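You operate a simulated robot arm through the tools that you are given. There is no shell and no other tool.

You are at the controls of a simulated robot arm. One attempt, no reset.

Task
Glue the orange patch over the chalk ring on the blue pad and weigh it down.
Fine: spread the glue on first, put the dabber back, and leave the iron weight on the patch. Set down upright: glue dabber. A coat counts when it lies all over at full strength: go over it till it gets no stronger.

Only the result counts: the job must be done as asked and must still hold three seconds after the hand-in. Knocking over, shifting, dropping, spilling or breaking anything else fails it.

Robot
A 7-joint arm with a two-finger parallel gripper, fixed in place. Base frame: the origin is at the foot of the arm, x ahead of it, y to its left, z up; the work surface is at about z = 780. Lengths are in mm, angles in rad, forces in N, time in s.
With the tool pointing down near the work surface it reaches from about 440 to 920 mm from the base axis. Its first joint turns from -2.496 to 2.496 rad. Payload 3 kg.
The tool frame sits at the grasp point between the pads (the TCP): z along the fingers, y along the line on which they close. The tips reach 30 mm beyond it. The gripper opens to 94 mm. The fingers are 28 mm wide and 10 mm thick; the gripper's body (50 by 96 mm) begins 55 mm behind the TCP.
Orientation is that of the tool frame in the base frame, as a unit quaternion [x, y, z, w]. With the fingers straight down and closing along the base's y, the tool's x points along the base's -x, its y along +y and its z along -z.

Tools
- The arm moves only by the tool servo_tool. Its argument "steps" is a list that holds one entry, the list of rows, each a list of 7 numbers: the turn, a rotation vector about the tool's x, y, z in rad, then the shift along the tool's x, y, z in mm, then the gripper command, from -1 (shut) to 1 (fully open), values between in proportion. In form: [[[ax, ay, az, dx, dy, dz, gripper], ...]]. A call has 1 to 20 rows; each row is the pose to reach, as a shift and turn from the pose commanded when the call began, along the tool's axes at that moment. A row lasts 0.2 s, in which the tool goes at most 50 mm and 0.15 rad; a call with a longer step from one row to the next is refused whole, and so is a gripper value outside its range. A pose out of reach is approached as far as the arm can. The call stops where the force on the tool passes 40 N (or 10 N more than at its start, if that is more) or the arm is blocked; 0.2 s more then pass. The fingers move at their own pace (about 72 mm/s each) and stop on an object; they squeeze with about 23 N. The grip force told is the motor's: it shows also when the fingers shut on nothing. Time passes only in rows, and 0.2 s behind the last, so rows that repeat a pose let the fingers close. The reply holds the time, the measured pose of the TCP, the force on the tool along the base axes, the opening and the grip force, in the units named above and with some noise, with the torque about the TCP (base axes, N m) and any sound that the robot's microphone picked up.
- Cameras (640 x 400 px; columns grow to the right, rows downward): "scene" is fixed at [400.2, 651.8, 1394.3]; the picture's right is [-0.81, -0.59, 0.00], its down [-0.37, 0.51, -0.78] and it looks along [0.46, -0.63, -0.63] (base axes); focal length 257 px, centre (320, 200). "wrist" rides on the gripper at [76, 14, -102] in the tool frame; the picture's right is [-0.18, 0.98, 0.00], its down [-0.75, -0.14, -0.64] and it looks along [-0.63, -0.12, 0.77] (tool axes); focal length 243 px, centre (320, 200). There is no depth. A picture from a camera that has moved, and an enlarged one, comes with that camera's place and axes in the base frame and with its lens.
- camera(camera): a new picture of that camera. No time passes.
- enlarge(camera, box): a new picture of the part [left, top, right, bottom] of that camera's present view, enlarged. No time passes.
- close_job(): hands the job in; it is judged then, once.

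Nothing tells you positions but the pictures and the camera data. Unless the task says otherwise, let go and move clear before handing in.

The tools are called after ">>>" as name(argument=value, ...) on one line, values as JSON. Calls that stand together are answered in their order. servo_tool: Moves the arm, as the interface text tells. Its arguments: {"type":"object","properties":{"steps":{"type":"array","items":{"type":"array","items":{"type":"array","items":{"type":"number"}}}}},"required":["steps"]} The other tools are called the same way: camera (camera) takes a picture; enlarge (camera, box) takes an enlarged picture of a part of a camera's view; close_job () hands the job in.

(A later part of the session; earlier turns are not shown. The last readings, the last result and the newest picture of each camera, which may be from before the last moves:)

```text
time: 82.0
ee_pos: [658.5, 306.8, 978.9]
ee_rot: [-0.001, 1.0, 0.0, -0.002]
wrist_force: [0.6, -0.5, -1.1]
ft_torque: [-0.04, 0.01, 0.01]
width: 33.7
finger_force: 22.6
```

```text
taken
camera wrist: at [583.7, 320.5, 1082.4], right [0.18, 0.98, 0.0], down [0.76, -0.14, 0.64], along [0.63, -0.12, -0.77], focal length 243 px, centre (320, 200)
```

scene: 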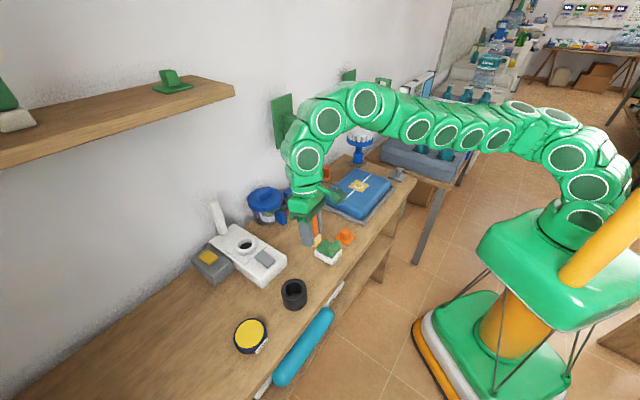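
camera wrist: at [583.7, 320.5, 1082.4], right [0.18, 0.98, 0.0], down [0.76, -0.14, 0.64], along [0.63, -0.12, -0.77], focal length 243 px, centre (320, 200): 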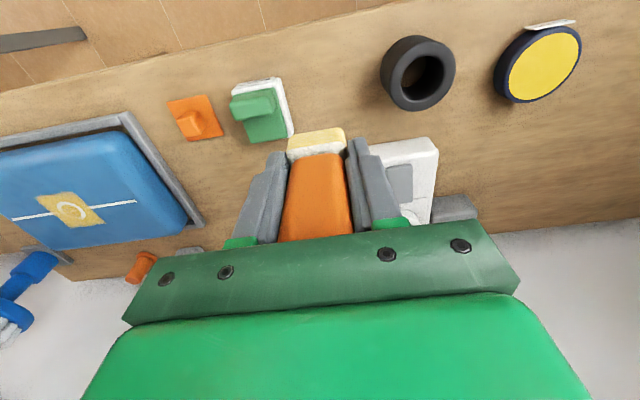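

>>> enlarge(camera="scene", box=[240, 150, 360, 250])

>>> enlarge(camera="scene", box=[290, 205, 350, 265])

>>> enlarge(camera="wrist", box=[240, 110, 400, 250])

```text
4.00 times, centred on (300, 200) of scene
camera zoom: at [400.2, 651.8, 1394.3], right [-0.81, -0.59, 0.0], down [-0.37, 0.51, -0.78], along [0.46, -0.63, -0.63], focal length 1028 px, centre (400, 200)
```

zoom: 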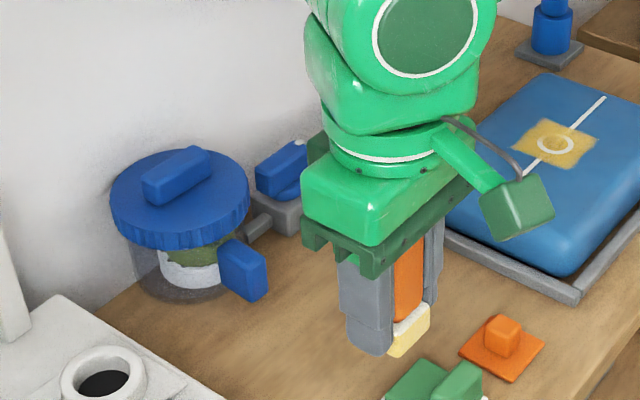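

```text
6.67 times, centred on (320, 235) of scene
camera zoom: at [400.2, 651.8, 1394.3], right [-0.81, -0.59, 0.0], down [-0.37, 0.51, -0.78], along [0.46, -0.63, -0.63], focal length 1713 px, centre (320, -33)
```

zoom: 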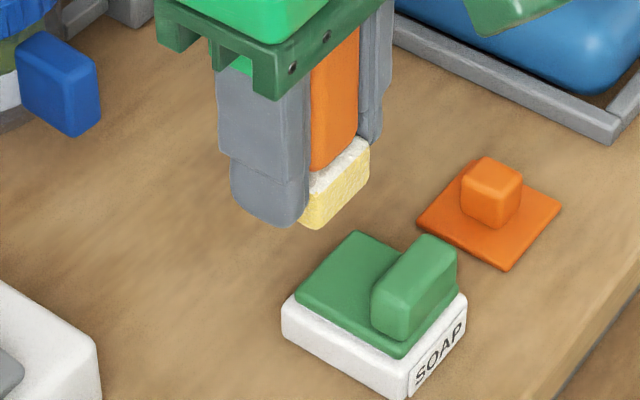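

```text
2.86 times, centred on (320, 180) of wrist
camera zoom: at [583.7, 320.5, 1082.4], right [0.18, 0.98, 0.0], down [0.76, -0.14, 0.64], along [0.63, -0.12, -0.77], focal length 693 px, centre (320, 257)
```

zoom: 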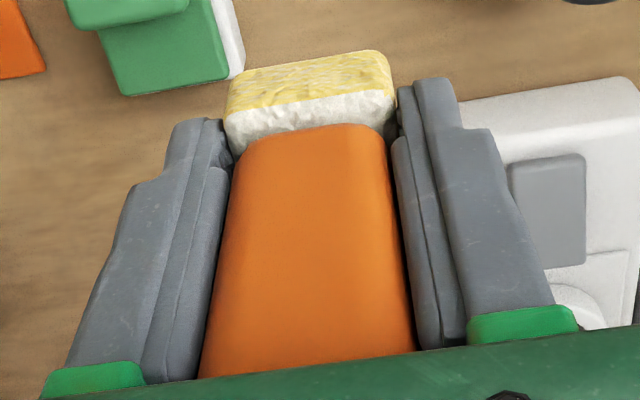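

The dabber got pushed up so its foot is between the fingertips, but it is still upright. The foot bottom is about 34 mm below the TCP. I'll take it home by the earlier safe route (−x side first, then +x at y≈166).

>>> servo_tool(steps=[[[0, 0, 0, -5, -38, 0, -1], [0, 0, 0, -10, -77, 0, -1], [0, 0, 0, -16, -115, 0, -1], [0, 0, 0, -48, -122, 0, -1], [0, 0, 0, -80, -130, 0, -1], [0, 0, 0, -112, -136, 0, -1], [0, 0, 0, -142, -141, 0, -1], [0, 0, 0, -142, -141, 35, -1], [0, 0, 0, -142, -141, 75, -1], [0, 0, 0, -142, -141, 115, -1], [0, 0, 0, -142, -141, 140, -1], [0, 0, 0, -142, -141, 140, -1]]])

>>> camera(camera="wrist")

>>> enlarge(camera="scene", box=[240, 150, 360, 250])

```text
time: 84.7
ee_pos: [801.5, 163.1, 838.3]
ee_rot: [-0.001, 1.0, 0.0, -0.001]
wrist_force: [0.6, 0.9, -0.3]
ft_torque: [-0.01, 0.01, 0.03]
width: 33.8
finger_force: 23.0
```

```text
taken
camera wrist: at [726.5, 178.8, 942.1], right [0.18, 0.98, 0.0], down [0.76, -0.14, 0.64], along [0.63, -0.12, -0.77], focal length 243 px, centre (320, 200)
```

wrist: 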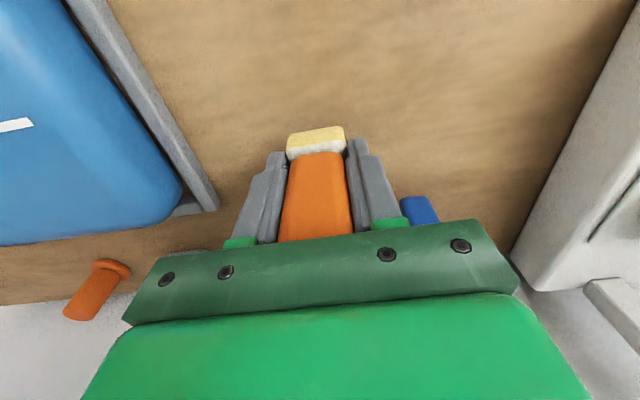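

```text
4.00 times, centred on (300, 200) of scene
camera zoom: at [400.2, 651.8, 1394.3], right [-0.81, -0.59, 0.0], down [-0.37, 0.51, -0.78], along [0.46, -0.63, -0.63], focal length 1028 px, centre (400, 200)
```

zoom: 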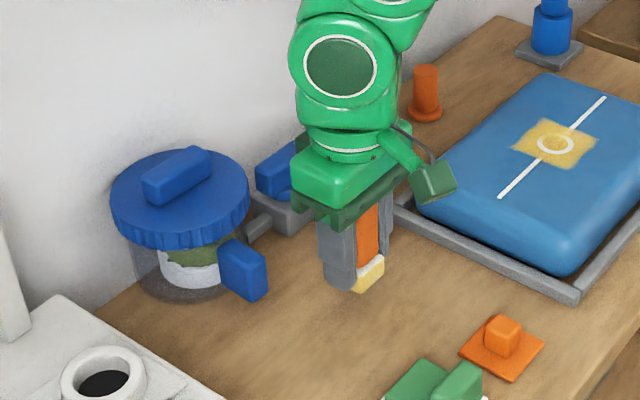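

The dabber is directly over its spot. I'll lower it gently until it touches.

>>> servo_tool(steps=[[[0, 0, 0, 0, 2, 8, -1], [0, 0, 0, 0, 2, 15, -1], [0, 0, 0, 0, 2, 18, -1], [0, 0, 0, 0, 2, 20, -1], [0, 0, 0, 0, 2, 20, -1]]])

```text
time: 85.8
ee_pos: [811.6, 154.1, 822.0]
ee_rot: [0.006, 1.0, -0.001, 0.001]
wrist_force: [-0.2, 0.1, -0.7]
ft_torque: [0.0, 0.01, 0.02]
width: 33.6
finger_force: 23.1
```

The measured pose has drifted about 10 mm from the command with no force at the tool, so an arm link is probably touching the bracket. I'll look.

>>> camera(camera="scene")

>>> enlarge(camera="scene", box=[250, 70, 410, 210])

```text
taken
```

scene: 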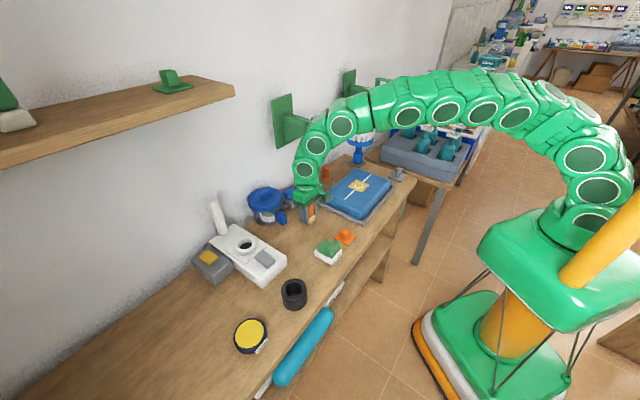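

```text
2.86 times, centred on (330, 140) of scene
camera zoom: at [400.2, 651.8, 1394.3], right [-0.81, -0.59, 0.0], down [-0.37, 0.51, -0.78], along [0.46, -0.63, -0.63], focal length 734 px, centre (291, 371)
```

zoom: 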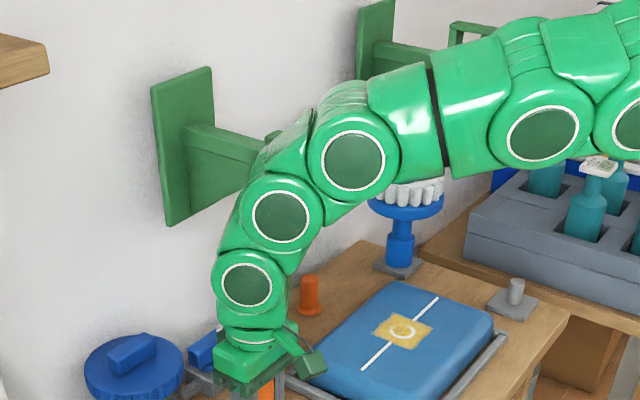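

A forearm link is leaning on the bracket tip. I'll back up the way I came and try a different approach.

>>> servo_tool(steps=[[[0, 0, 0, 0, 0, -8, -1], [0, 0, 0, 0, 0, -20, -1], [0, 0, 0, 0, 0, -45, -1], [0, 0, 0, 0, 0, -80, -1], [0, 0, 0, 0, 0, -80, -1]]])

>>> enlarge(camera="scene", box=[250, 70, 410, 210])

```text
time: 87.2
ee_pos: [817.8, 142.3, 899.5]
ee_rot: [0.015, 1.0, 0.001, 0.0]
wrist_force: [1.0, 0.4, -1.0]
ft_torque: [-0.01, 0.0, 0.01]
width: 33.3
finger_force: 23.0
stopped in row 5: the arm was blocked; the commanded pose is now the measured one
```

```text
2.86 times, centred on (330, 140) of scene
camera zoom: at [400.2, 651.8, 1394.3], right [-0.81, -0.59, 0.0], down [-0.37, 0.51, -0.78], along [0.46, -0.63, -0.63], focal length 734 px, centre (291, 371)
```

zoom: 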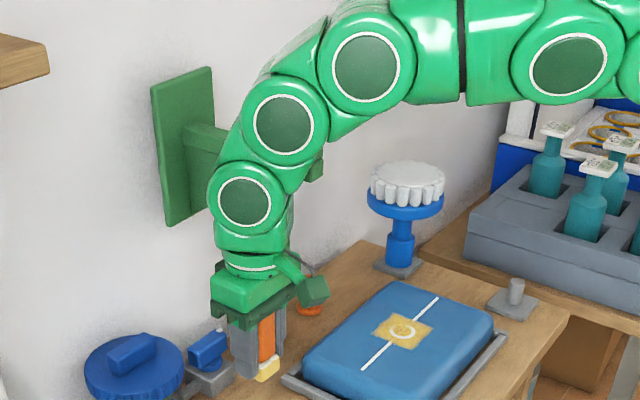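

The bracket beam runs at y≈50–85, z≈1060–1110, out to x≈796, and the arm's elbow is now swung lower than at the start. I'll pull out toward −x/+y gently and restore a better arm posture at the starting pose.

>>> servo_tool(steps=[[[0, 0, 0, 6, 8, -1, -1], [0, 0, 0, 16, 20, -3, -1], [0, 0, 0, 30, 35, -5, -1], [0, 0, 0, 50, 50, -10, -1], [0, 0, 0, 50, 50, -10, -1]]])

>>> camera(camera="scene")

```text
time: 88.5
ee_pos: [769.6, 194.3, 910.8]
ee_rot: [0.014, 1.0, 0.001, -0.002]
wrist_force: [0.5, -0.7, -0.9]
ft_torque: [-0.01, -0.03, -0.01]
width: 33.7
finger_force: 23.6
```

```text
taken
```

scene: 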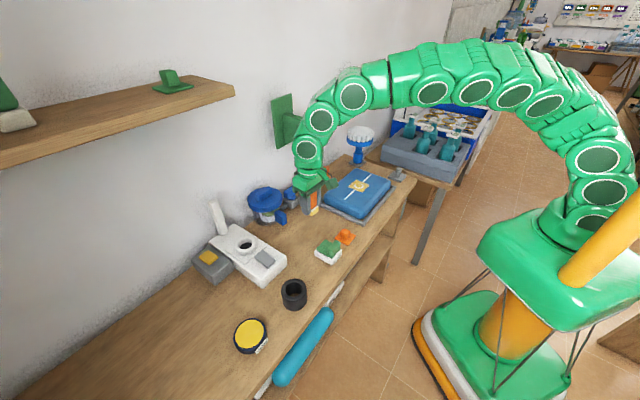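

The elbow is high again and the arm is free. I'll set the dabber down on clear table near (745, 160), re-grip it higher, and then return it home at the grip height that worked originally.

>>> servo_tool(steps=[[[0, 0, -0.014, 12, -17, 0, -1], [0, 0, -0.028, 23.6, -34.7, 0, -1], [0, 0, -0.028, 23.6, -34.7, 30, -1], [0, 0, -0.028, 23.6, -34.7, 60, -1], [0, 0, -0.028, 23.6, -34.7, 82, -1], [0, 0, -0.028, 23.6, -34.7, 90, -1], [0, 0, -0.028, 23.6, -34.7, 90, -1]]])

>>> camera(camera="wrist")

>>> enlarge(camera="scene", box=[240, 150, 360, 250])

```text
time: 90.0
ee_pos: [744.1, 158.5, 820.7]
ee_rot: [0.001, 1.0, 0.0, -0.001]
wrist_force: [1.1, -0.3, -0.4]
ft_torque: [0.01, 0.02, -0.03]
width: 33.7
finger_force: 22.9
```

```text
taken
camera wrist: at [669.4, 175.2, 923.5], right [0.18, 0.98, 0.0], down [0.75, -0.14, 0.64], along [0.63, -0.12, -0.77], focal length 243 px, centre (320, 200)
```

wrist: 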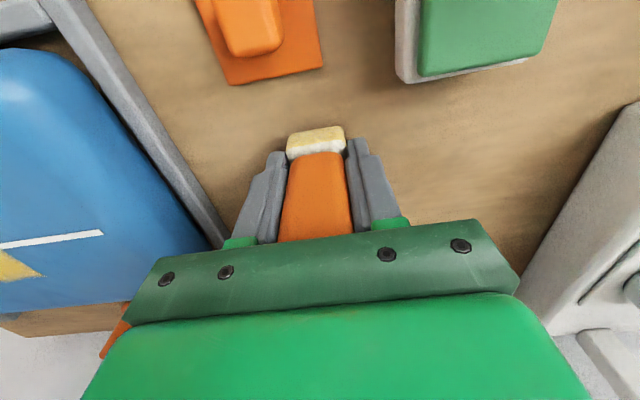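

```text
4.00 times, centred on (300, 200) of scene
camera zoom: at [400.2, 651.8, 1394.3], right [-0.81, -0.59, 0.0], down [-0.37, 0.51, -0.78], along [0.46, -0.63, -0.63], focal length 1028 px, centre (400, 200)
```

zoom: 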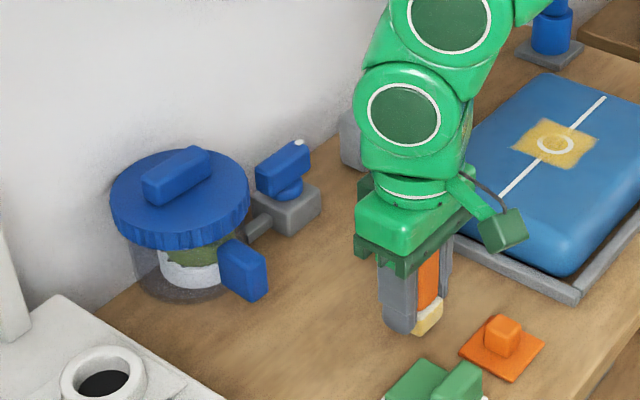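

>>> servo_tool(steps=[[[0, 0, 0, 0, 0, 2, -1], [0, 0, 0, 0, 0, 4, -1], [0, 0, 0, 0, 0, 4, -1]]])

```text
time: 90.8
ee_pos: [744.6, 160.3, 816.4]
ee_rot: [0.0, 1.0, 0.0, -0.001]
wrist_force: [-0.6, -0.1, 4.5]
ft_torque: [-0.01, -0.09, 0.03]
width: 33.6
finger_force: 22.8
```

It's touching the table. I'll release and check it stands.

>>> servo_tool(steps=[[[0, 0, 0, 0, 0, 0, 0.2], [0, 0, 0, 0, 0, 0, 0.2], [0, 0, 0, 0, 0, -15, 0.2], [0, 0, 0, 0, 0, -32, 0.2], [0, 0, 0, 0, 0, -32, 0.2]]])

>>> enlarge(camera="wrist", box=[220, 80, 420, 240])

>>> enlarge(camera="scene", box=[300, 180, 360, 250])

```text
time: 92.0
ee_pos: [744.8, 160.5, 849.4]
ee_rot: [0.0, 1.0, 0.001, -0.002]
wrist_force: [0.1, 0.7, 0.6]
ft_torque: [-0.01, -0.01, 0.01]
width: 56.4
finger_force: 0.0
```

```text
2.50 times, centred on (320, 160) of wrist
camera zoom: at [669.9, 175.2, 951.4], right [0.18, 0.98, 0.0], down [0.75, -0.14, 0.64], along [0.63, -0.12, -0.77], focal length 606 px, centre (320, 300)
```

zoom: 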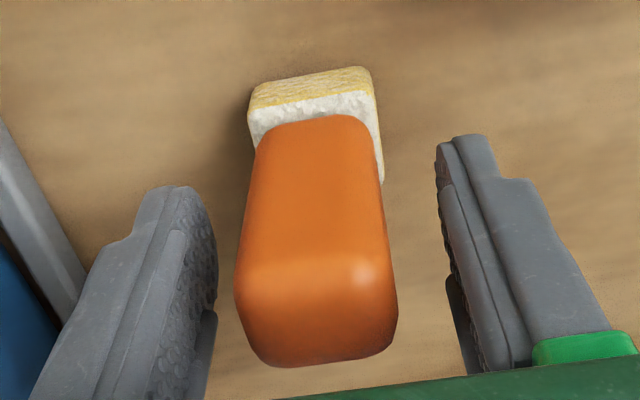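

```text
5.71 times, centred on (330, 215) of scene
camera zoom: at [400.2, 651.8, 1394.3], right [-0.81, -0.59, 0.0], down [-0.37, 0.51, -0.78], along [0.46, -0.63, -0.63], focal length 1468 px, centre (263, 114)
```

zoom: 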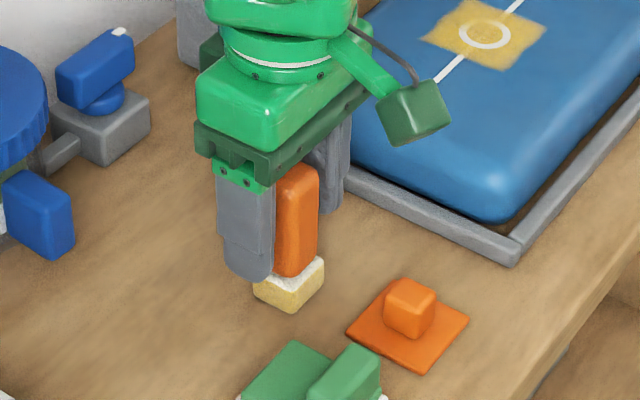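

The dabber stands upright. I'll re-grip it higher on the handle and lift.

>>> servo_tool(steps=[[[0, 0, 0, -2, 0, -5, 0.2], [0, 0, 0, -2, 0, -5, -1], [0, 0, 0, -2, 0, -5, -1], [0, 0, 0, -2, 0, -5, -1], [0, 0, 0, -2, 0, -30, -1], [0, 0, 0, -2, 0, -70, -1], [0, 0, 0, -2, 0, -100, -1], [0, 0, 0, -2, 0, -100, -1]]])

>>> camera(camera="scene")

>>> camera(camera="wrist")

```text
time: 93.8
ee_pos: [747.8, 162.3, 948.5]
ee_rot: [0.0, 1.0, 0.001, -0.001]
wrist_force: [0.2, -1.0, -1.1]
ft_torque: [0.0, 0.01, 0.01]
width: 33.3
finger_force: 22.8
```

```text
taken
```

scene: 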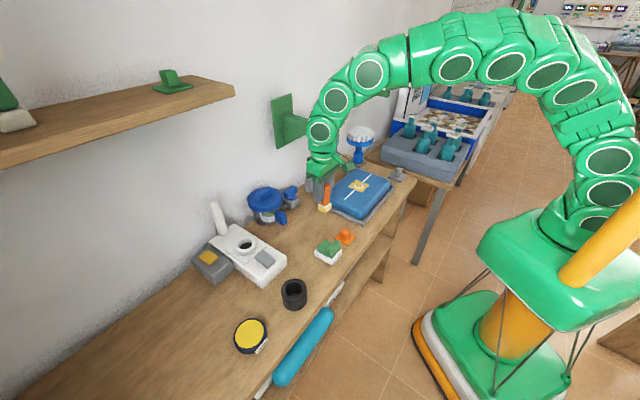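

```text
taken
camera wrist: at [672.4, 175.9, 1051.7], right [0.18, 0.98, 0.0], down [0.75, -0.14, 0.64], along [0.63, -0.12, -0.77], focal length 243 px, centre (320, 200)
```

wrist: 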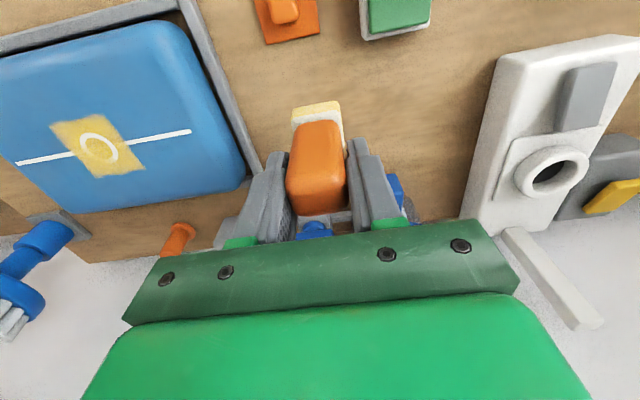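

It's held well, with the foot 73 mm below the TCP. I'll approach home from the +y side and watch for deflection.

>>> servo_tool(steps=[[[0, 0, 0, -11, 17, -5, -1], [0, 0, 0, -22, 35, -10, -1], [0, 0, 0, -40, 20, -10, -1], [0, 0, 0, -56, 8, -10, -1], [0, 0, 0, -56, 8, 20, -1], [0, 0, 0, -56, 8, 50, -1], [0, 0, 0, -56, 8, 80, -1], [0, 0, 0, -56, 8, 80, -1]]])

>>> camera(camera="wrist")

>>> enlarge(camera="scene", box=[260, 70, 400, 250])

```text
time: 95.7
ee_pos: [802.7, 167.6, 867.9]
ee_rot: [0.0, 1.0, 0.0, -0.001]
wrist_force: [-0.3, 0.3, -0.8]
ft_torque: [0.02, 0.04, -0.01]
width: 33.5
finger_force: 23.0
```

```text
taken
camera wrist: at [727.4, 182.8, 971.2], right [0.19, 0.98, 0.0], down [0.75, -0.14, 0.64], along [0.63, -0.12, -0.77], focal length 243 px, centre (320, 200)
```

wrist: 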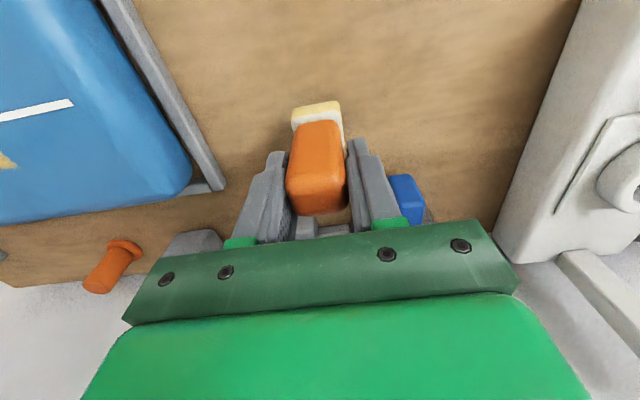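

```text
2.22 times, centred on (330, 160) of scene
camera zoom: at [400.2, 651.8, 1394.3], right [-0.81, -0.59, 0.0], down [-0.37, 0.51, -0.78], along [0.46, -0.63, -0.63], focal length 571 px, centre (298, 289)
```

zoom: 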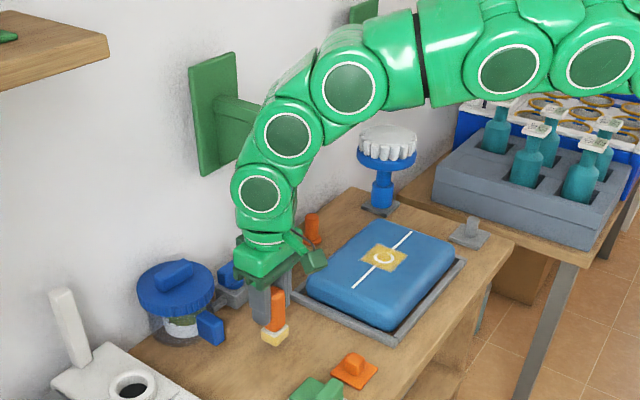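

No deflection this time. I'll lower to the table in small steps.

>>> servo_tool(steps=[[[0, 0, 0, 0, -1, 6, -1], [0, 0, 0, 0, -1, 11, -1], [0, 0, 0, 0, -1, 13, -1], [0, 0, 0, 0, -1, 13, -1]]])

```text
time: 96.7
ee_pos: [802.4, 166.7, 856.2]
ee_rot: [0.001, 1.0, 0.001, -0.001]
wrist_force: [0.6, -0.2, -0.3]
ft_torque: [-0.01, 0.05, 0.01]
width: 33.4
finger_force: 22.9
```

>>> servo_tool(steps=[[[0, 0, 0, 0, 0, 1, -1], [0, 0, 0, 0, 0, 2, -1], [0, 0, 0, 0, 0, 2, -1]]])

```text
time: 97.5
ee_pos: [801.6, 166.5, 853.0]
ee_rot: [0.001, 1.0, 0.0, -0.001]
wrist_force: [0.3, 0.0, -0.4]
ft_torque: [-0.04, 0.03, 0.01]
width: 33.2
finger_force: 22.9
```

>>> servo_tool(steps=[[[0, 0, 0, 0, 0, 1, -1], [0, 0, 0, 0, 0, 1.5, -1], [0, 0, 0, 0, 0, 1.5, -1]]])

```text
time: 98.2
ee_pos: [803.2, 166.9, 852.4]
ee_rot: [0.0, 1.0, 0.0, 0.0]
wrist_force: [0.3, 1.1, 15.9]
ft_torque: [-0.02, 0.06, 0.0]
width: 33.9
finger_force: 23.0
```

It's firmly on the table at its home spot. I'll release and rise.

>>> servo_tool(steps=[[[0, 0, 0, 0, 0, -0.5, -1], [0, 0, 0, 0, 0, -0.5, 0.2], [0, 0, 0, 0, 0, -0.5, 0.2], [0, 0, 0, 0, 0, -20, 0.2], [0, 0, 0, 0, 0, -50, 0.2], [0, 0, 0, 0, 0, -85, 0.2], [0, 0, 0, 0, 0, -110, 0.2], [0, 0, 0, 0, 0, -110, 0.2]]])

>>> camera(camera="wrist")

>>> enlarge(camera="scene", box=[240, 160, 350, 240])

```text
time: 100.0
ee_pos: [802.9, 167.7, 962.9]
ee_rot: [0.0, 1.0, 0.0, 0.0]
wrist_force: [-0.5, 0.1, -1.7]
ft_torque: [0.01, -0.01, -0.01]
width: 56.5
finger_force: 0.1
```

```text
taken
camera wrist: at [727.9, 181.8, 1065.1], right [0.18, 0.98, 0.0], down [0.76, -0.14, 0.64], along [0.63, -0.12, -0.77], focal length 243 px, centre (320, 200)
```

wrist: 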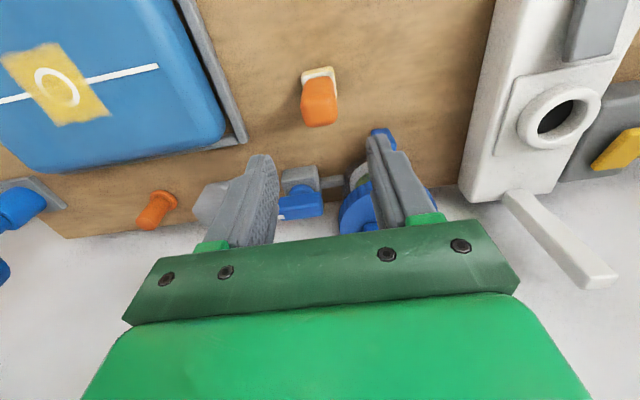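

```text
5.00 times, centred on (295, 200) of scene
camera zoom: at [400.2, 651.8, 1394.3], right [-0.81, -0.59, 0.0], down [-0.37, 0.51, -0.78], along [0.46, -0.63, -0.63], focal length 1285 px, centre (445, 200)
```

zoom: 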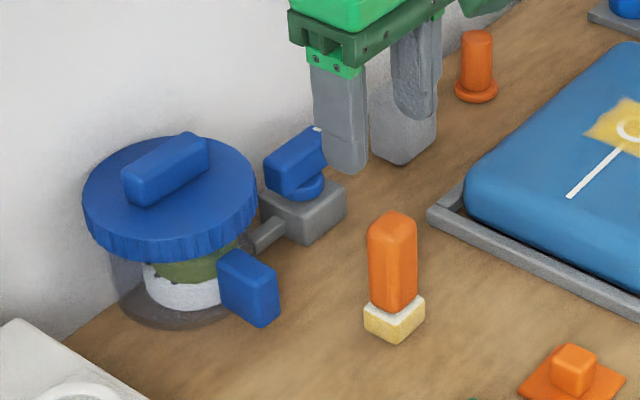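

The dabber is back home and upright. The pot, however, has been shifted about (+42, −16) mm from its original place. I'll try to put it back by its side handle, and first look at it up close.

>>> servo_tool(steps=[[[0, 0, 0, 18, 24, 0, 0.2], [0, 0, 0, 36, 48, 0, 0.2], [0, 0, 0, 53, 72, 0, 0.2], [0, 0, 0, 53, 72, 0, 0.2]]])

>>> camera(camera="wrist")

>>> enlarge(camera="wrist", box=[240, 100, 400, 240])

>>> enlarge(camera="scene", box=[240, 160, 350, 240])

```text
time: 101.0
ee_pos: [749.6, 239.0, 963.0]
ee_rot: [0.001, 1.0, 0.0, 0.0]
wrist_force: [-0.1, 0.4, -0.5]
ft_torque: [-0.02, 0.05, 0.01]
width: 56.4
finger_force: 0.0
```

```text
taken
camera wrist: at [674.9, 254.3, 1065.1], right [0.18, 0.98, 0.0], down [0.75, -0.14, 0.64], along [0.63, -0.12, -0.77], focal length 243 px, centre (320, 200)
```

wrist: 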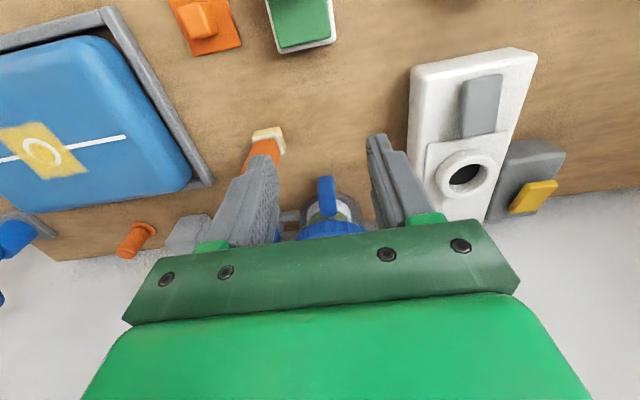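

```text
2.86 times, centred on (320, 170) of wrist
camera zoom: at [674.9, 254.3, 1065.1], right [0.18, 0.98, 0.0], down [0.75, -0.14, 0.64], along [0.63, -0.12, -0.77], focal length 693 px, centre (320, 286)
```

zoom: 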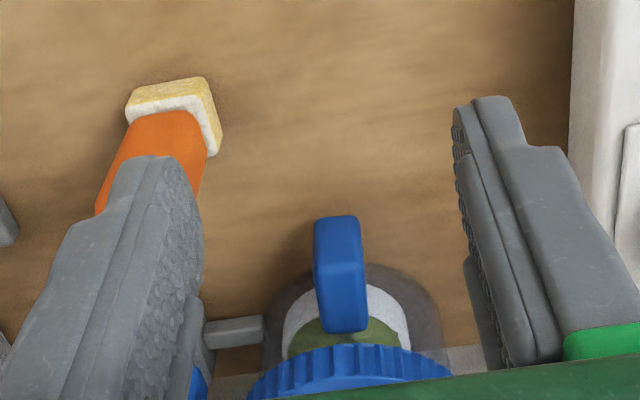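

```text
5.00 times, centred on (295, 200) of scene
camera zoom: at [400.2, 651.8, 1394.3], right [-0.81, -0.59, 0.0], down [-0.37, 0.51, -0.78], along [0.46, -0.63, -0.63], focal length 1285 px, centre (445, 200)
```

zoom: 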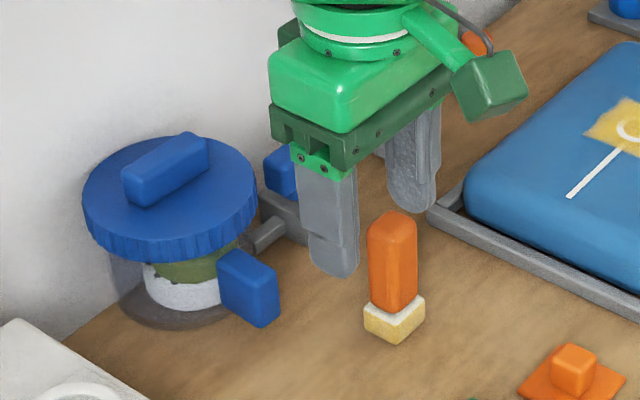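

The pot's side handle is at x≈847–875, y≈216–238, z≈807–852. I'll go above it and lower the open fingers around it.

>>> servo_tool(steps=[[[0, 0, 0, -35, -4, 0, 0.2], [0, 0, 0, -70, -8, 0, 0.2], [0, 0, 0, -106, -12, 0, 0.2], [0, 0, 0, -106, -12, 35, 0.2], [0, 0, 0, -106, -12, 70, 0.2], [0, 0, 0, -106, -12, 70, 0.2]]])

>>> camera(camera="wrist")

>>> enlarge(camera="scene", box=[240, 150, 350, 240])

```text
time: 102.5
ee_pos: [855.4, 227.4, 891.5]
ee_rot: [0.001, 1.0, 0.0, 0.0]
wrist_force: [-0.1, -0.4, -0.6]
ft_torque: [0.01, 0.01, -0.01]
width: 56.4
finger_force: 0.1
```

```text
taken
camera wrist: at [780.8, 242.7, 994.0], right [0.18, 0.98, 0.0], down [0.75, -0.14, 0.64], along [0.63, -0.12, -0.77], focal length 243 px, centre (320, 200)
```

wrist: 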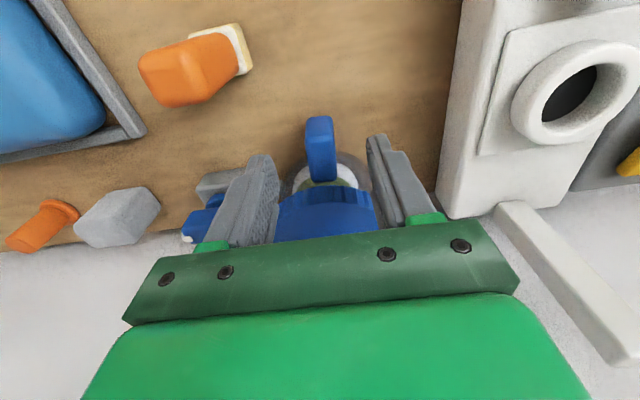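

```text
4.44 times, centred on (295, 195) of scene
camera zoom: at [400.2, 651.8, 1394.3], right [-0.81, -0.59, 0.0], down [-0.37, 0.51, -0.78], along [0.46, -0.63, -0.63], focal length 1142 px, centre (431, 222)
```

zoom: 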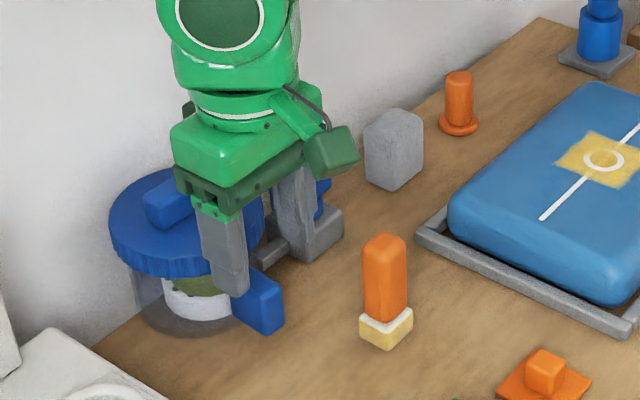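

The fingers straddle the handle. I'll descend and close gently.

>>> servo_tool(steps=[[[0, 0, 0, 0, 1, 20, 0.2], [0, 0, 0, 0, 1, 40, 0.2], [0, 0, 0, 0, 1, 48, 0.2], [0, 0, 0, 0, 1, 48, -1], [0, 0, 0, 0, 1, 48, -1], [0, 0, 0, 0, 1, 48, -1], [0, 0, 0, 0, 1, 48, -1]]])

>>> camera(camera="wrist")

>>> enlarge(camera="scene", box=[240, 160, 350, 240])

```text
time: 104.0
ee_pos: [856.2, 228.4, 844.5]
ee_rot: [0.0, 1.0, 0.0, -0.001]
wrist_force: [0.5, -0.1, 0.3]
ft_torque: [0.0, -0.04, -0.12]
width: 21.4
finger_force: 22.4
```

```text
taken
camera wrist: at [780.8, 243.2, 946.8], right [0.18, 0.98, 0.0], down [0.75, -0.14, 0.64], along [0.63, -0.12, -0.77], focal length 243 px, centre (320, 200)
```

wrist: 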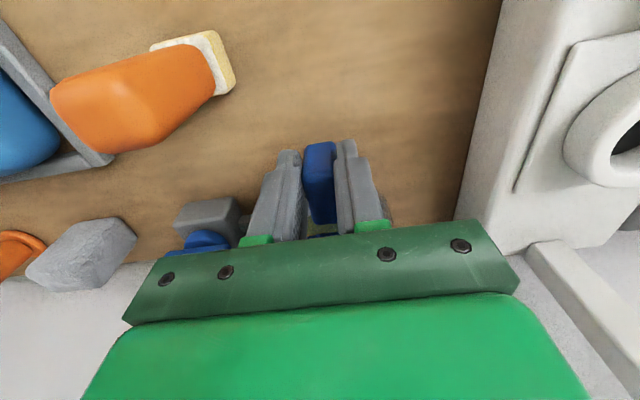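

```text
5.00 times, centred on (295, 200) of scene
camera zoom: at [400.2, 651.8, 1394.3], right [-0.81, -0.59, 0.0], down [-0.37, 0.51, -0.78], along [0.46, -0.63, -0.63], focal length 1285 px, centre (445, 200)
```

zoom: 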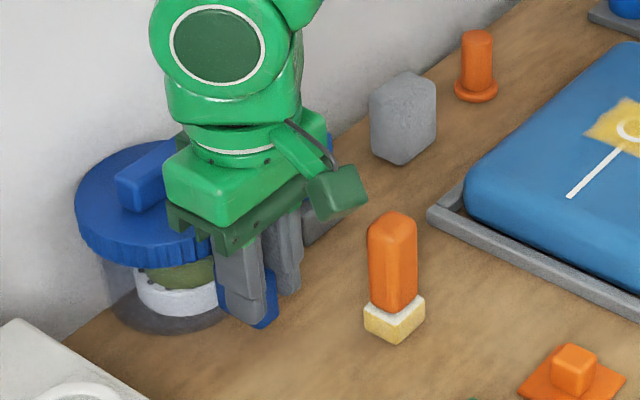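

I have the handle at 21 mm, and gripping it also squared up the pot. I'll drag it slowly back by (−39, +8) mm toward its original place.

>>> servo_tool(steps=[[[0, 0, 0, 5, 1, 0, -1], [0, 0, 0, 10, 2, 0, -1], [0, 0, 0, 15, 3, 0, -1], [0, 0, 0, 20, 4, 0, -1], [0, 0, 0, 25, 5, 0, -1], [0, 0, 0, 30, 6, 0, -1], [0, 0, 0, 35, 7, 0, -1], [0, 0, 0, 39, 8, 0, -1], [0, 0, 0, 39, 8, 0, -1]]])

>>> enlarge(camera="scene", box=[240, 160, 350, 240])

```text
time: 106.0
ee_pos: [816.2, 236.6, 843.9]
ee_rot: [-0.001, 1.0, 0.0, -0.001]
wrist_force: [0.5, 0.6, -0.9]
ft_torque: [0.0, 0.27, -0.03]
width: 21.7
finger_force: 23.1
```

```text
5.00 times, centred on (295, 200) of scene
camera zoom: at [400.2, 651.8, 1394.3], right [-0.81, -0.59, 0.0], down [-0.37, 0.51, -0.78], along [0.46, -0.63, -0.63], focal length 1285 px, centre (445, 200)
```

zoom: 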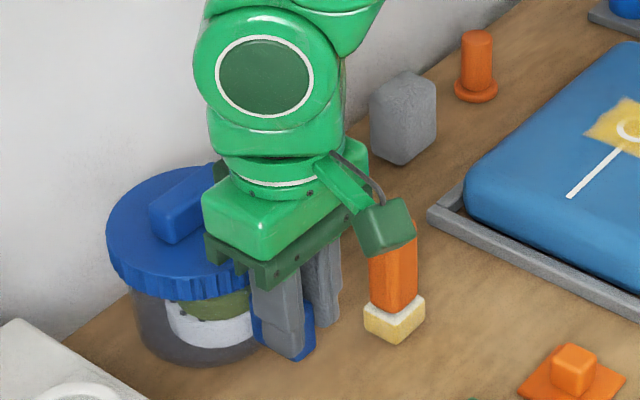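

The lid nearly matches its original image position. I'll release, rise and move aside for an unobstructed comparison.

>>> servo_tool(steps=[[[0, 0, 0, 0, 0, 0, -0.3], [0, 0, 0, 0, 0, 0, 0.0], [0, 0, 0, 0, 0, 0, 0.0], [0, 0, 0, 0, 0, -25, 0.0], [0, 0, 0, 0, 0, -60, 0.0], [0, 0, 0, 0, 0, -110, 0.0], [0, 0, 0, 40, 10, -120, 0.0], [0, 0, 0, 85, 20, -120, 0.0], [0, 0, 0, 130, 20, -120, 0.0], [0, 0, 0, 130, 20, -120, 0.0]]])

>>> enlarge(camera="scene", box=[240, 160, 350, 240])

>>> enlarge(camera="scene", box=[180, 190, 360, 370])

>>> camera(camera="scene")

```text
time: 108.2
ee_pos: [686.6, 255.7, 965.4]
ee_rot: [0.0, 1.0, 0.0, 0.0]
wrist_force: [0.3, 0.1, 0.6]
ft_torque: [0.0, -0.02, -0.03]
width: 46.9
finger_force: 0.1
```

```text
5.00 times, centred on (295, 200) of scene
camera zoom: at [400.2, 651.8, 1394.3], right [-0.81, -0.59, 0.0], down [-0.37, 0.51, -0.78], along [0.46, -0.63, -0.63], focal length 1285 px, centre (445, 200)
```

zoom: 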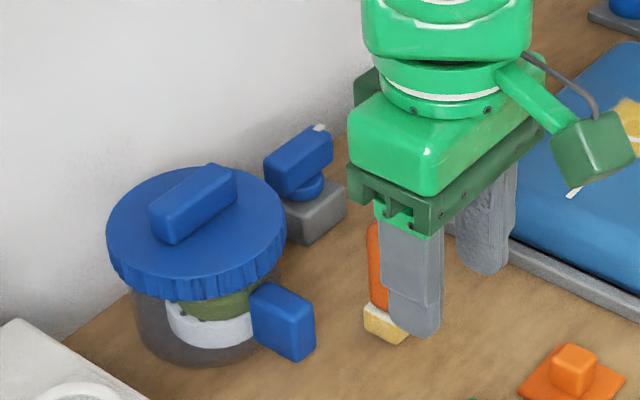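

```text
2.22 times, centred on (270, 280) of scene
camera zoom: at [400.2, 651.8, 1394.3], right [-0.81, -0.59, 0.0], down [-0.37, 0.51, -0.78], along [0.46, -0.63, -0.63], focal length 571 px, centre (431, 22)
```

zoom: 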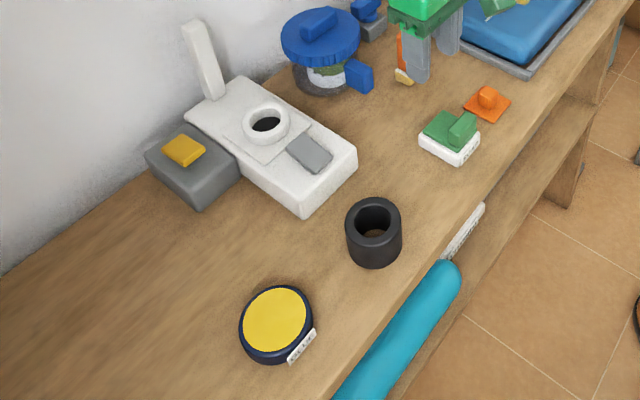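

```text
taken
```

scene: 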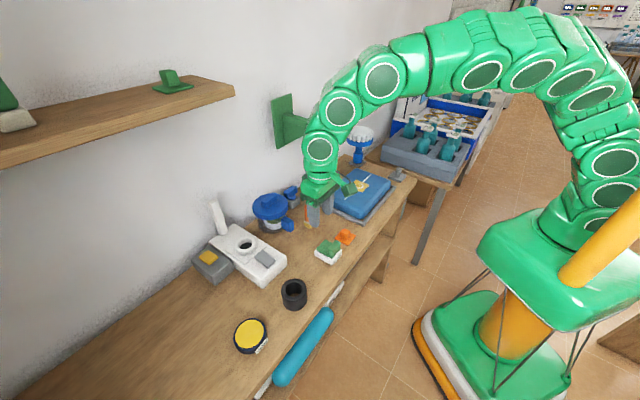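

The pot is now within about 2–3 mm of its original position, with the same orientation, and nothing else appears displaced. Next is the orange patch, knob near (671, 146); I'll hover above it.

>>> servo_tool(steps=[[[0, 0, 0, 5, -37, 0, 0.0], [0, 0, 0, 10, -74, 0, 0.0], [0, 0, 0, 15, -110, 20, 0.0], [0, 0, 0, 15, -110, 60, 0.0], [0, 0, 0, 15, -110, 95, 0.0], [0, 0, 0, 15, -110, 95, 0.0]]])

>>> enlarge(camera="wrist", box=[220, 60, 420, 220])

>>> enlarge(camera="scene", box=[300, 190, 380, 270])

```text
time: 109.7
ee_pos: [672.8, 146.6, 868.6]
ee_rot: [0.0, 1.0, 0.0, -0.001]
wrist_force: [-0.8, 0.0, -0.3]
ft_torque: [0.02, 0.01, 0.01]
width: 46.9
finger_force: 0.1
```

```text
2.50 times, centred on (320, 140) of wrist
camera zoom: at [597.2, 161.6, 971.5], right [0.18, 0.98, 0.0], down [0.75, -0.14, 0.64], along [0.63, -0.12, -0.77], focal length 606 px, centre (320, 350)
```

zoom: 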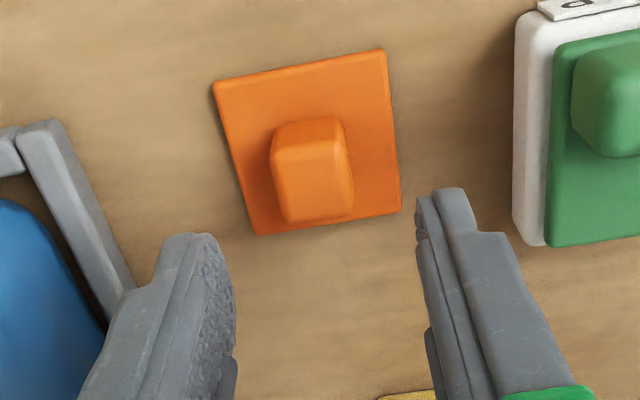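

```text
5.00 times, centred on (340, 230) of scene
camera zoom: at [400.2, 651.8, 1394.3], right [-0.81, -0.59, 0.0], down [-0.37, 0.51, -0.78], along [0.46, -0.63, -0.63], focal length 1285 px, centre (220, 50)
```

zoom: 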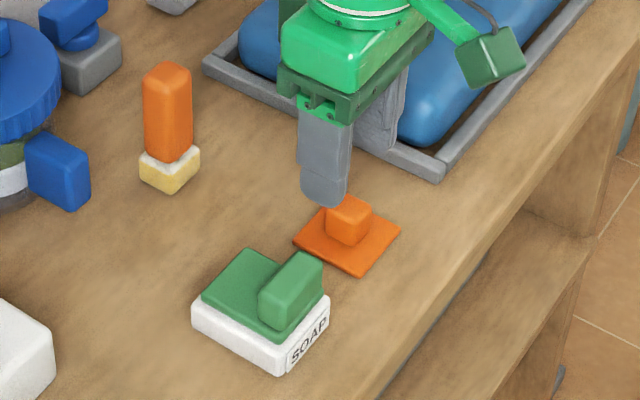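

The patch is centred at about (671.3, 145) and the knob top is near z=809. I'll descend with the tips staying just above the plate, close and lift.

>>> servo_tool(steps=[[[0, 0, 0, 0, 0, 25, 0.0], [0, 0, 0, 0, 0, 42, 0.0], [0, 0, 0, 0, 0, 49, 0.0], [0, 0, 0, 0, 0, 49, -1], [0, 0, 0, 0, 0, 49, -1], [0, 0, 0, 0, 0, 49, -1], [0, 0, 0, 0, 0, 49, -1]]])

>>> enlarge(camera="scene", box=[300, 190, 380, 270])

>>> enlarge(camera="wrist", box=[220, 60, 420, 220])

```text
time: 111.2
ee_pos: [671.7, 146.9, 821.0]
ee_rot: [0.0, 1.0, 0.0, -0.001]
wrist_force: [-0.2, 0.5, 0.3]
ft_torque: [-0.01, -0.01, -0.02]
width: 20.9
finger_force: 23.3
```

```text
5.00 times, centred on (340, 230) of scene
camera zoom: at [400.2, 651.8, 1394.3], right [-0.81, -0.59, 0.0], down [-0.37, 0.51, -0.78], along [0.46, -0.63, -0.63], focal length 1285 px, centre (220, 50)
```

zoom: 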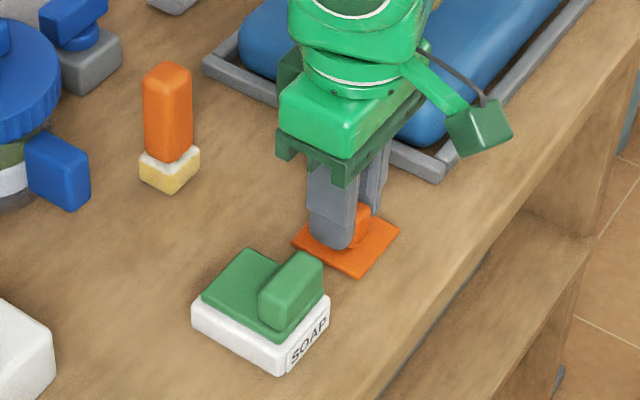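

```text
2.50 times, centred on (320, 140) of wrist
camera zoom: at [596.8, 161.6, 923.3], right [0.18, 0.98, 0.0], down [0.75, -0.14, 0.64], along [0.63, -0.12, -0.77], focal length 606 px, centre (320, 350)
```

zoom: 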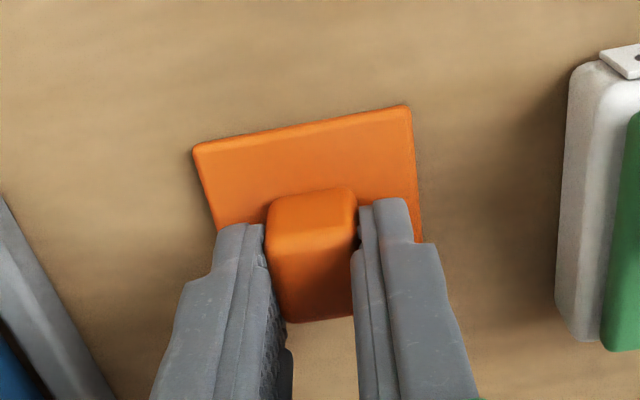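

The patch is gripped, with its bottom 40 mm below the TCP. Repeated wrist views put the ring at (746.5, −65.6, 827), so I'll carry the patch above it.

>>> servo_tool(steps=[[[0, 0, 0, 0, 0, -20, -1], [0, 0, 0, 0, 0, -60, -1], [0, 0, 0, 0, 0, -100, -1], [0, 0, 0, -10, -35, -100, -1], [0, 0, 0, -22, -70, -100, -1], [0, 0, 0, -34, -105, -100, -1], [0, 0, 0, -46, -140, -100, -1], [0, 0, 0, -58, -175, -100, -1], [0, 0, 0, -75, -212, -100, -1], [0, 0, 0, -75, -212, -75, -1], [0, 0, 0, -75, -212, -75, -1]]])

>>> enlarge(camera="wrist", box=[220, 60, 420, 220])

>>> enlarge(camera="scene", box=[330, 140, 410, 220])

```text
time: 113.7
ee_pos: [746.6, -65.1, 896.2]
ee_rot: [0.0, 1.0, -0.001, -0.001]
wrist_force: [-0.2, -0.1, -0.5]
ft_torque: [0.02, 0.01, 0.0]
width: 20.6
finger_force: 23.0
```

```text
2.50 times, centred on (320, 140) of wrist
camera zoom: at [671.4, -50.8, 998.0], right [0.18, 0.98, 0.0], down [0.75, -0.14, 0.64], along [0.63, -0.12, -0.77], focal length 606 px, centre (320, 350)
```

zoom: 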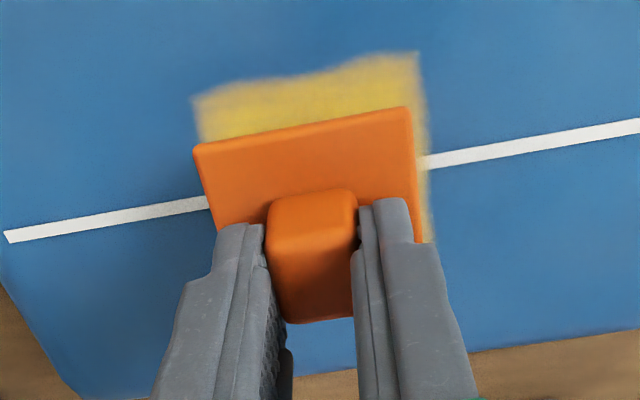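

```text
5.00 times, centred on (370, 180) of scene
camera zoom: at [400.2, 651.8, 1394.3], right [-0.81, -0.59, 0.0], down [-0.37, 0.51, -0.78], along [0.46, -0.63, -0.63], focal length 1285 px, centre (70, 300)
```

zoom: 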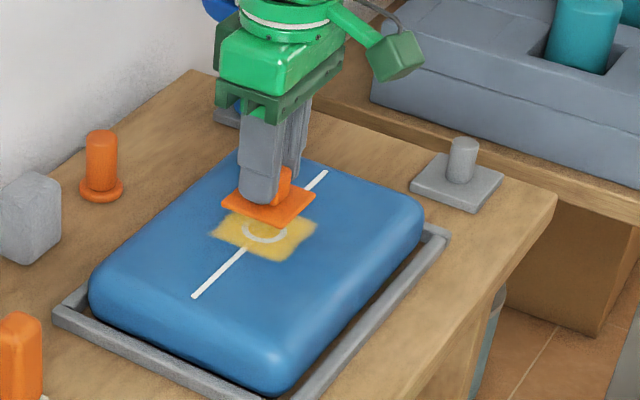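

The patch sits squarely above the ring, with coat all around. I'll lower it onto the pad.

>>> servo_tool(steps=[[[0, 0, 0, 0, 0, 12, -1], [0, 0, 0, 0, 0, 20, -1], [0, 0, 0, 0, 0, 24, -1], [0, 0, 0, 0, 0, 26, -1], [0, 0, 0, 0, 0, 27, -1], [0, 0, 0, 0, 0, 27, -1]]])

```text
time: 115.0
ee_pos: [747.0, -66.2, 869.8]
ee_rot: [0.0, 1.0, 0.0, 0.0]
wrist_force: [-2.8, -1.4, 28.4]
ft_torque: [-0.05, 0.11, 0.02]
width: 20.8
finger_force: 22.5
```

Contact is at 28 N, so the patch is pressed on. I'll hold briefly, release and rise.

>>> servo_tool(steps=[[[0, 0, 0, 0, 0, 0, -1], [0, 0, 0, 0, 0, 0, -1], [0, 0, 0, 0, 0, 0, -1], [0, 0, 0, 0, 0, 0, -0.1], [0, 0, 0, 0, 0, 0, -0.1], [0, 0, 0, 0, 0, -20, -0.1], [0, 0, 0, 0, 0, -55, -0.1], [0, 0, 0, 0, 0, -90, -0.1], [0, 0, 0, 40, 0, -90, -0.1], [0, 0, 0, 40, 0, -90, -0.1]]])

>>> camera(camera="wrist")

>>> enlarge(camera="wrist", box=[240, 80, 400, 200])

>>> enlarge(camera="scene", box=[330, 140, 410, 220])

```text
time: 117.2
ee_pos: [706.1, -65.4, 960.2]
ee_rot: [0.0, 1.0, -0.001, -0.001]
wrist_force: [-0.5, -0.6, 0.6]
ft_torque: [-0.01, 0.03, 0.03]
width: 42.3
finger_force: 0.0
```

```text
taken
camera wrist: at [631.6, -50.0, 1062.5], right [0.18, 0.98, 0.0], down [0.75, -0.14, 0.64], along [0.63, -0.12, -0.77], focal length 243 px, centre (320, 200)
```

wrist: 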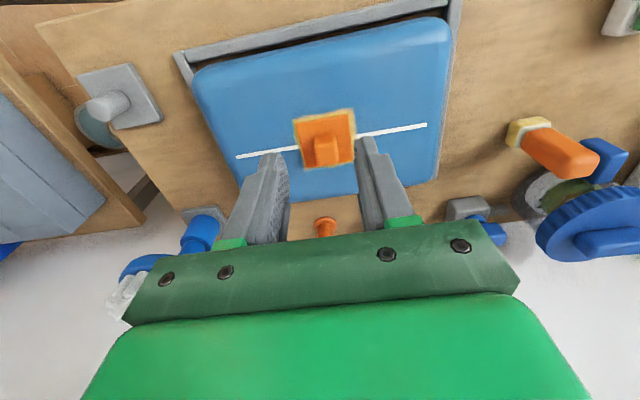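

```text
3.33 times, centred on (320, 140) of wrist
camera zoom: at [631.6, -50.0, 1062.5], right [0.18, 0.98, 0.0], down [0.75, -0.14, 0.64], along [0.63, -0.12, -0.77], focal length 809 px, centre (320, 400)
```

zoom: 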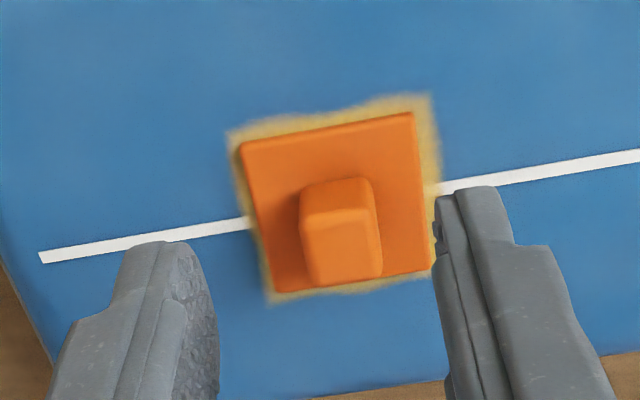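

```text
5.00 times, centred on (370, 180) of scene
camera zoom: at [400.2, 651.8, 1394.3], right [-0.81, -0.59, 0.0], down [-0.37, 0.51, -0.78], along [0.46, -0.63, -0.63], focal length 1285 px, centre (70, 300)
```

zoom: 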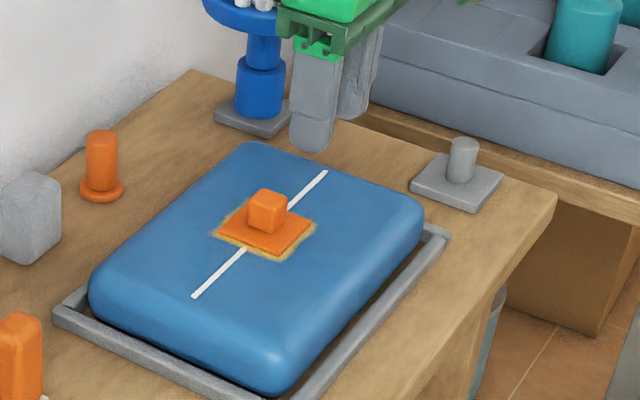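

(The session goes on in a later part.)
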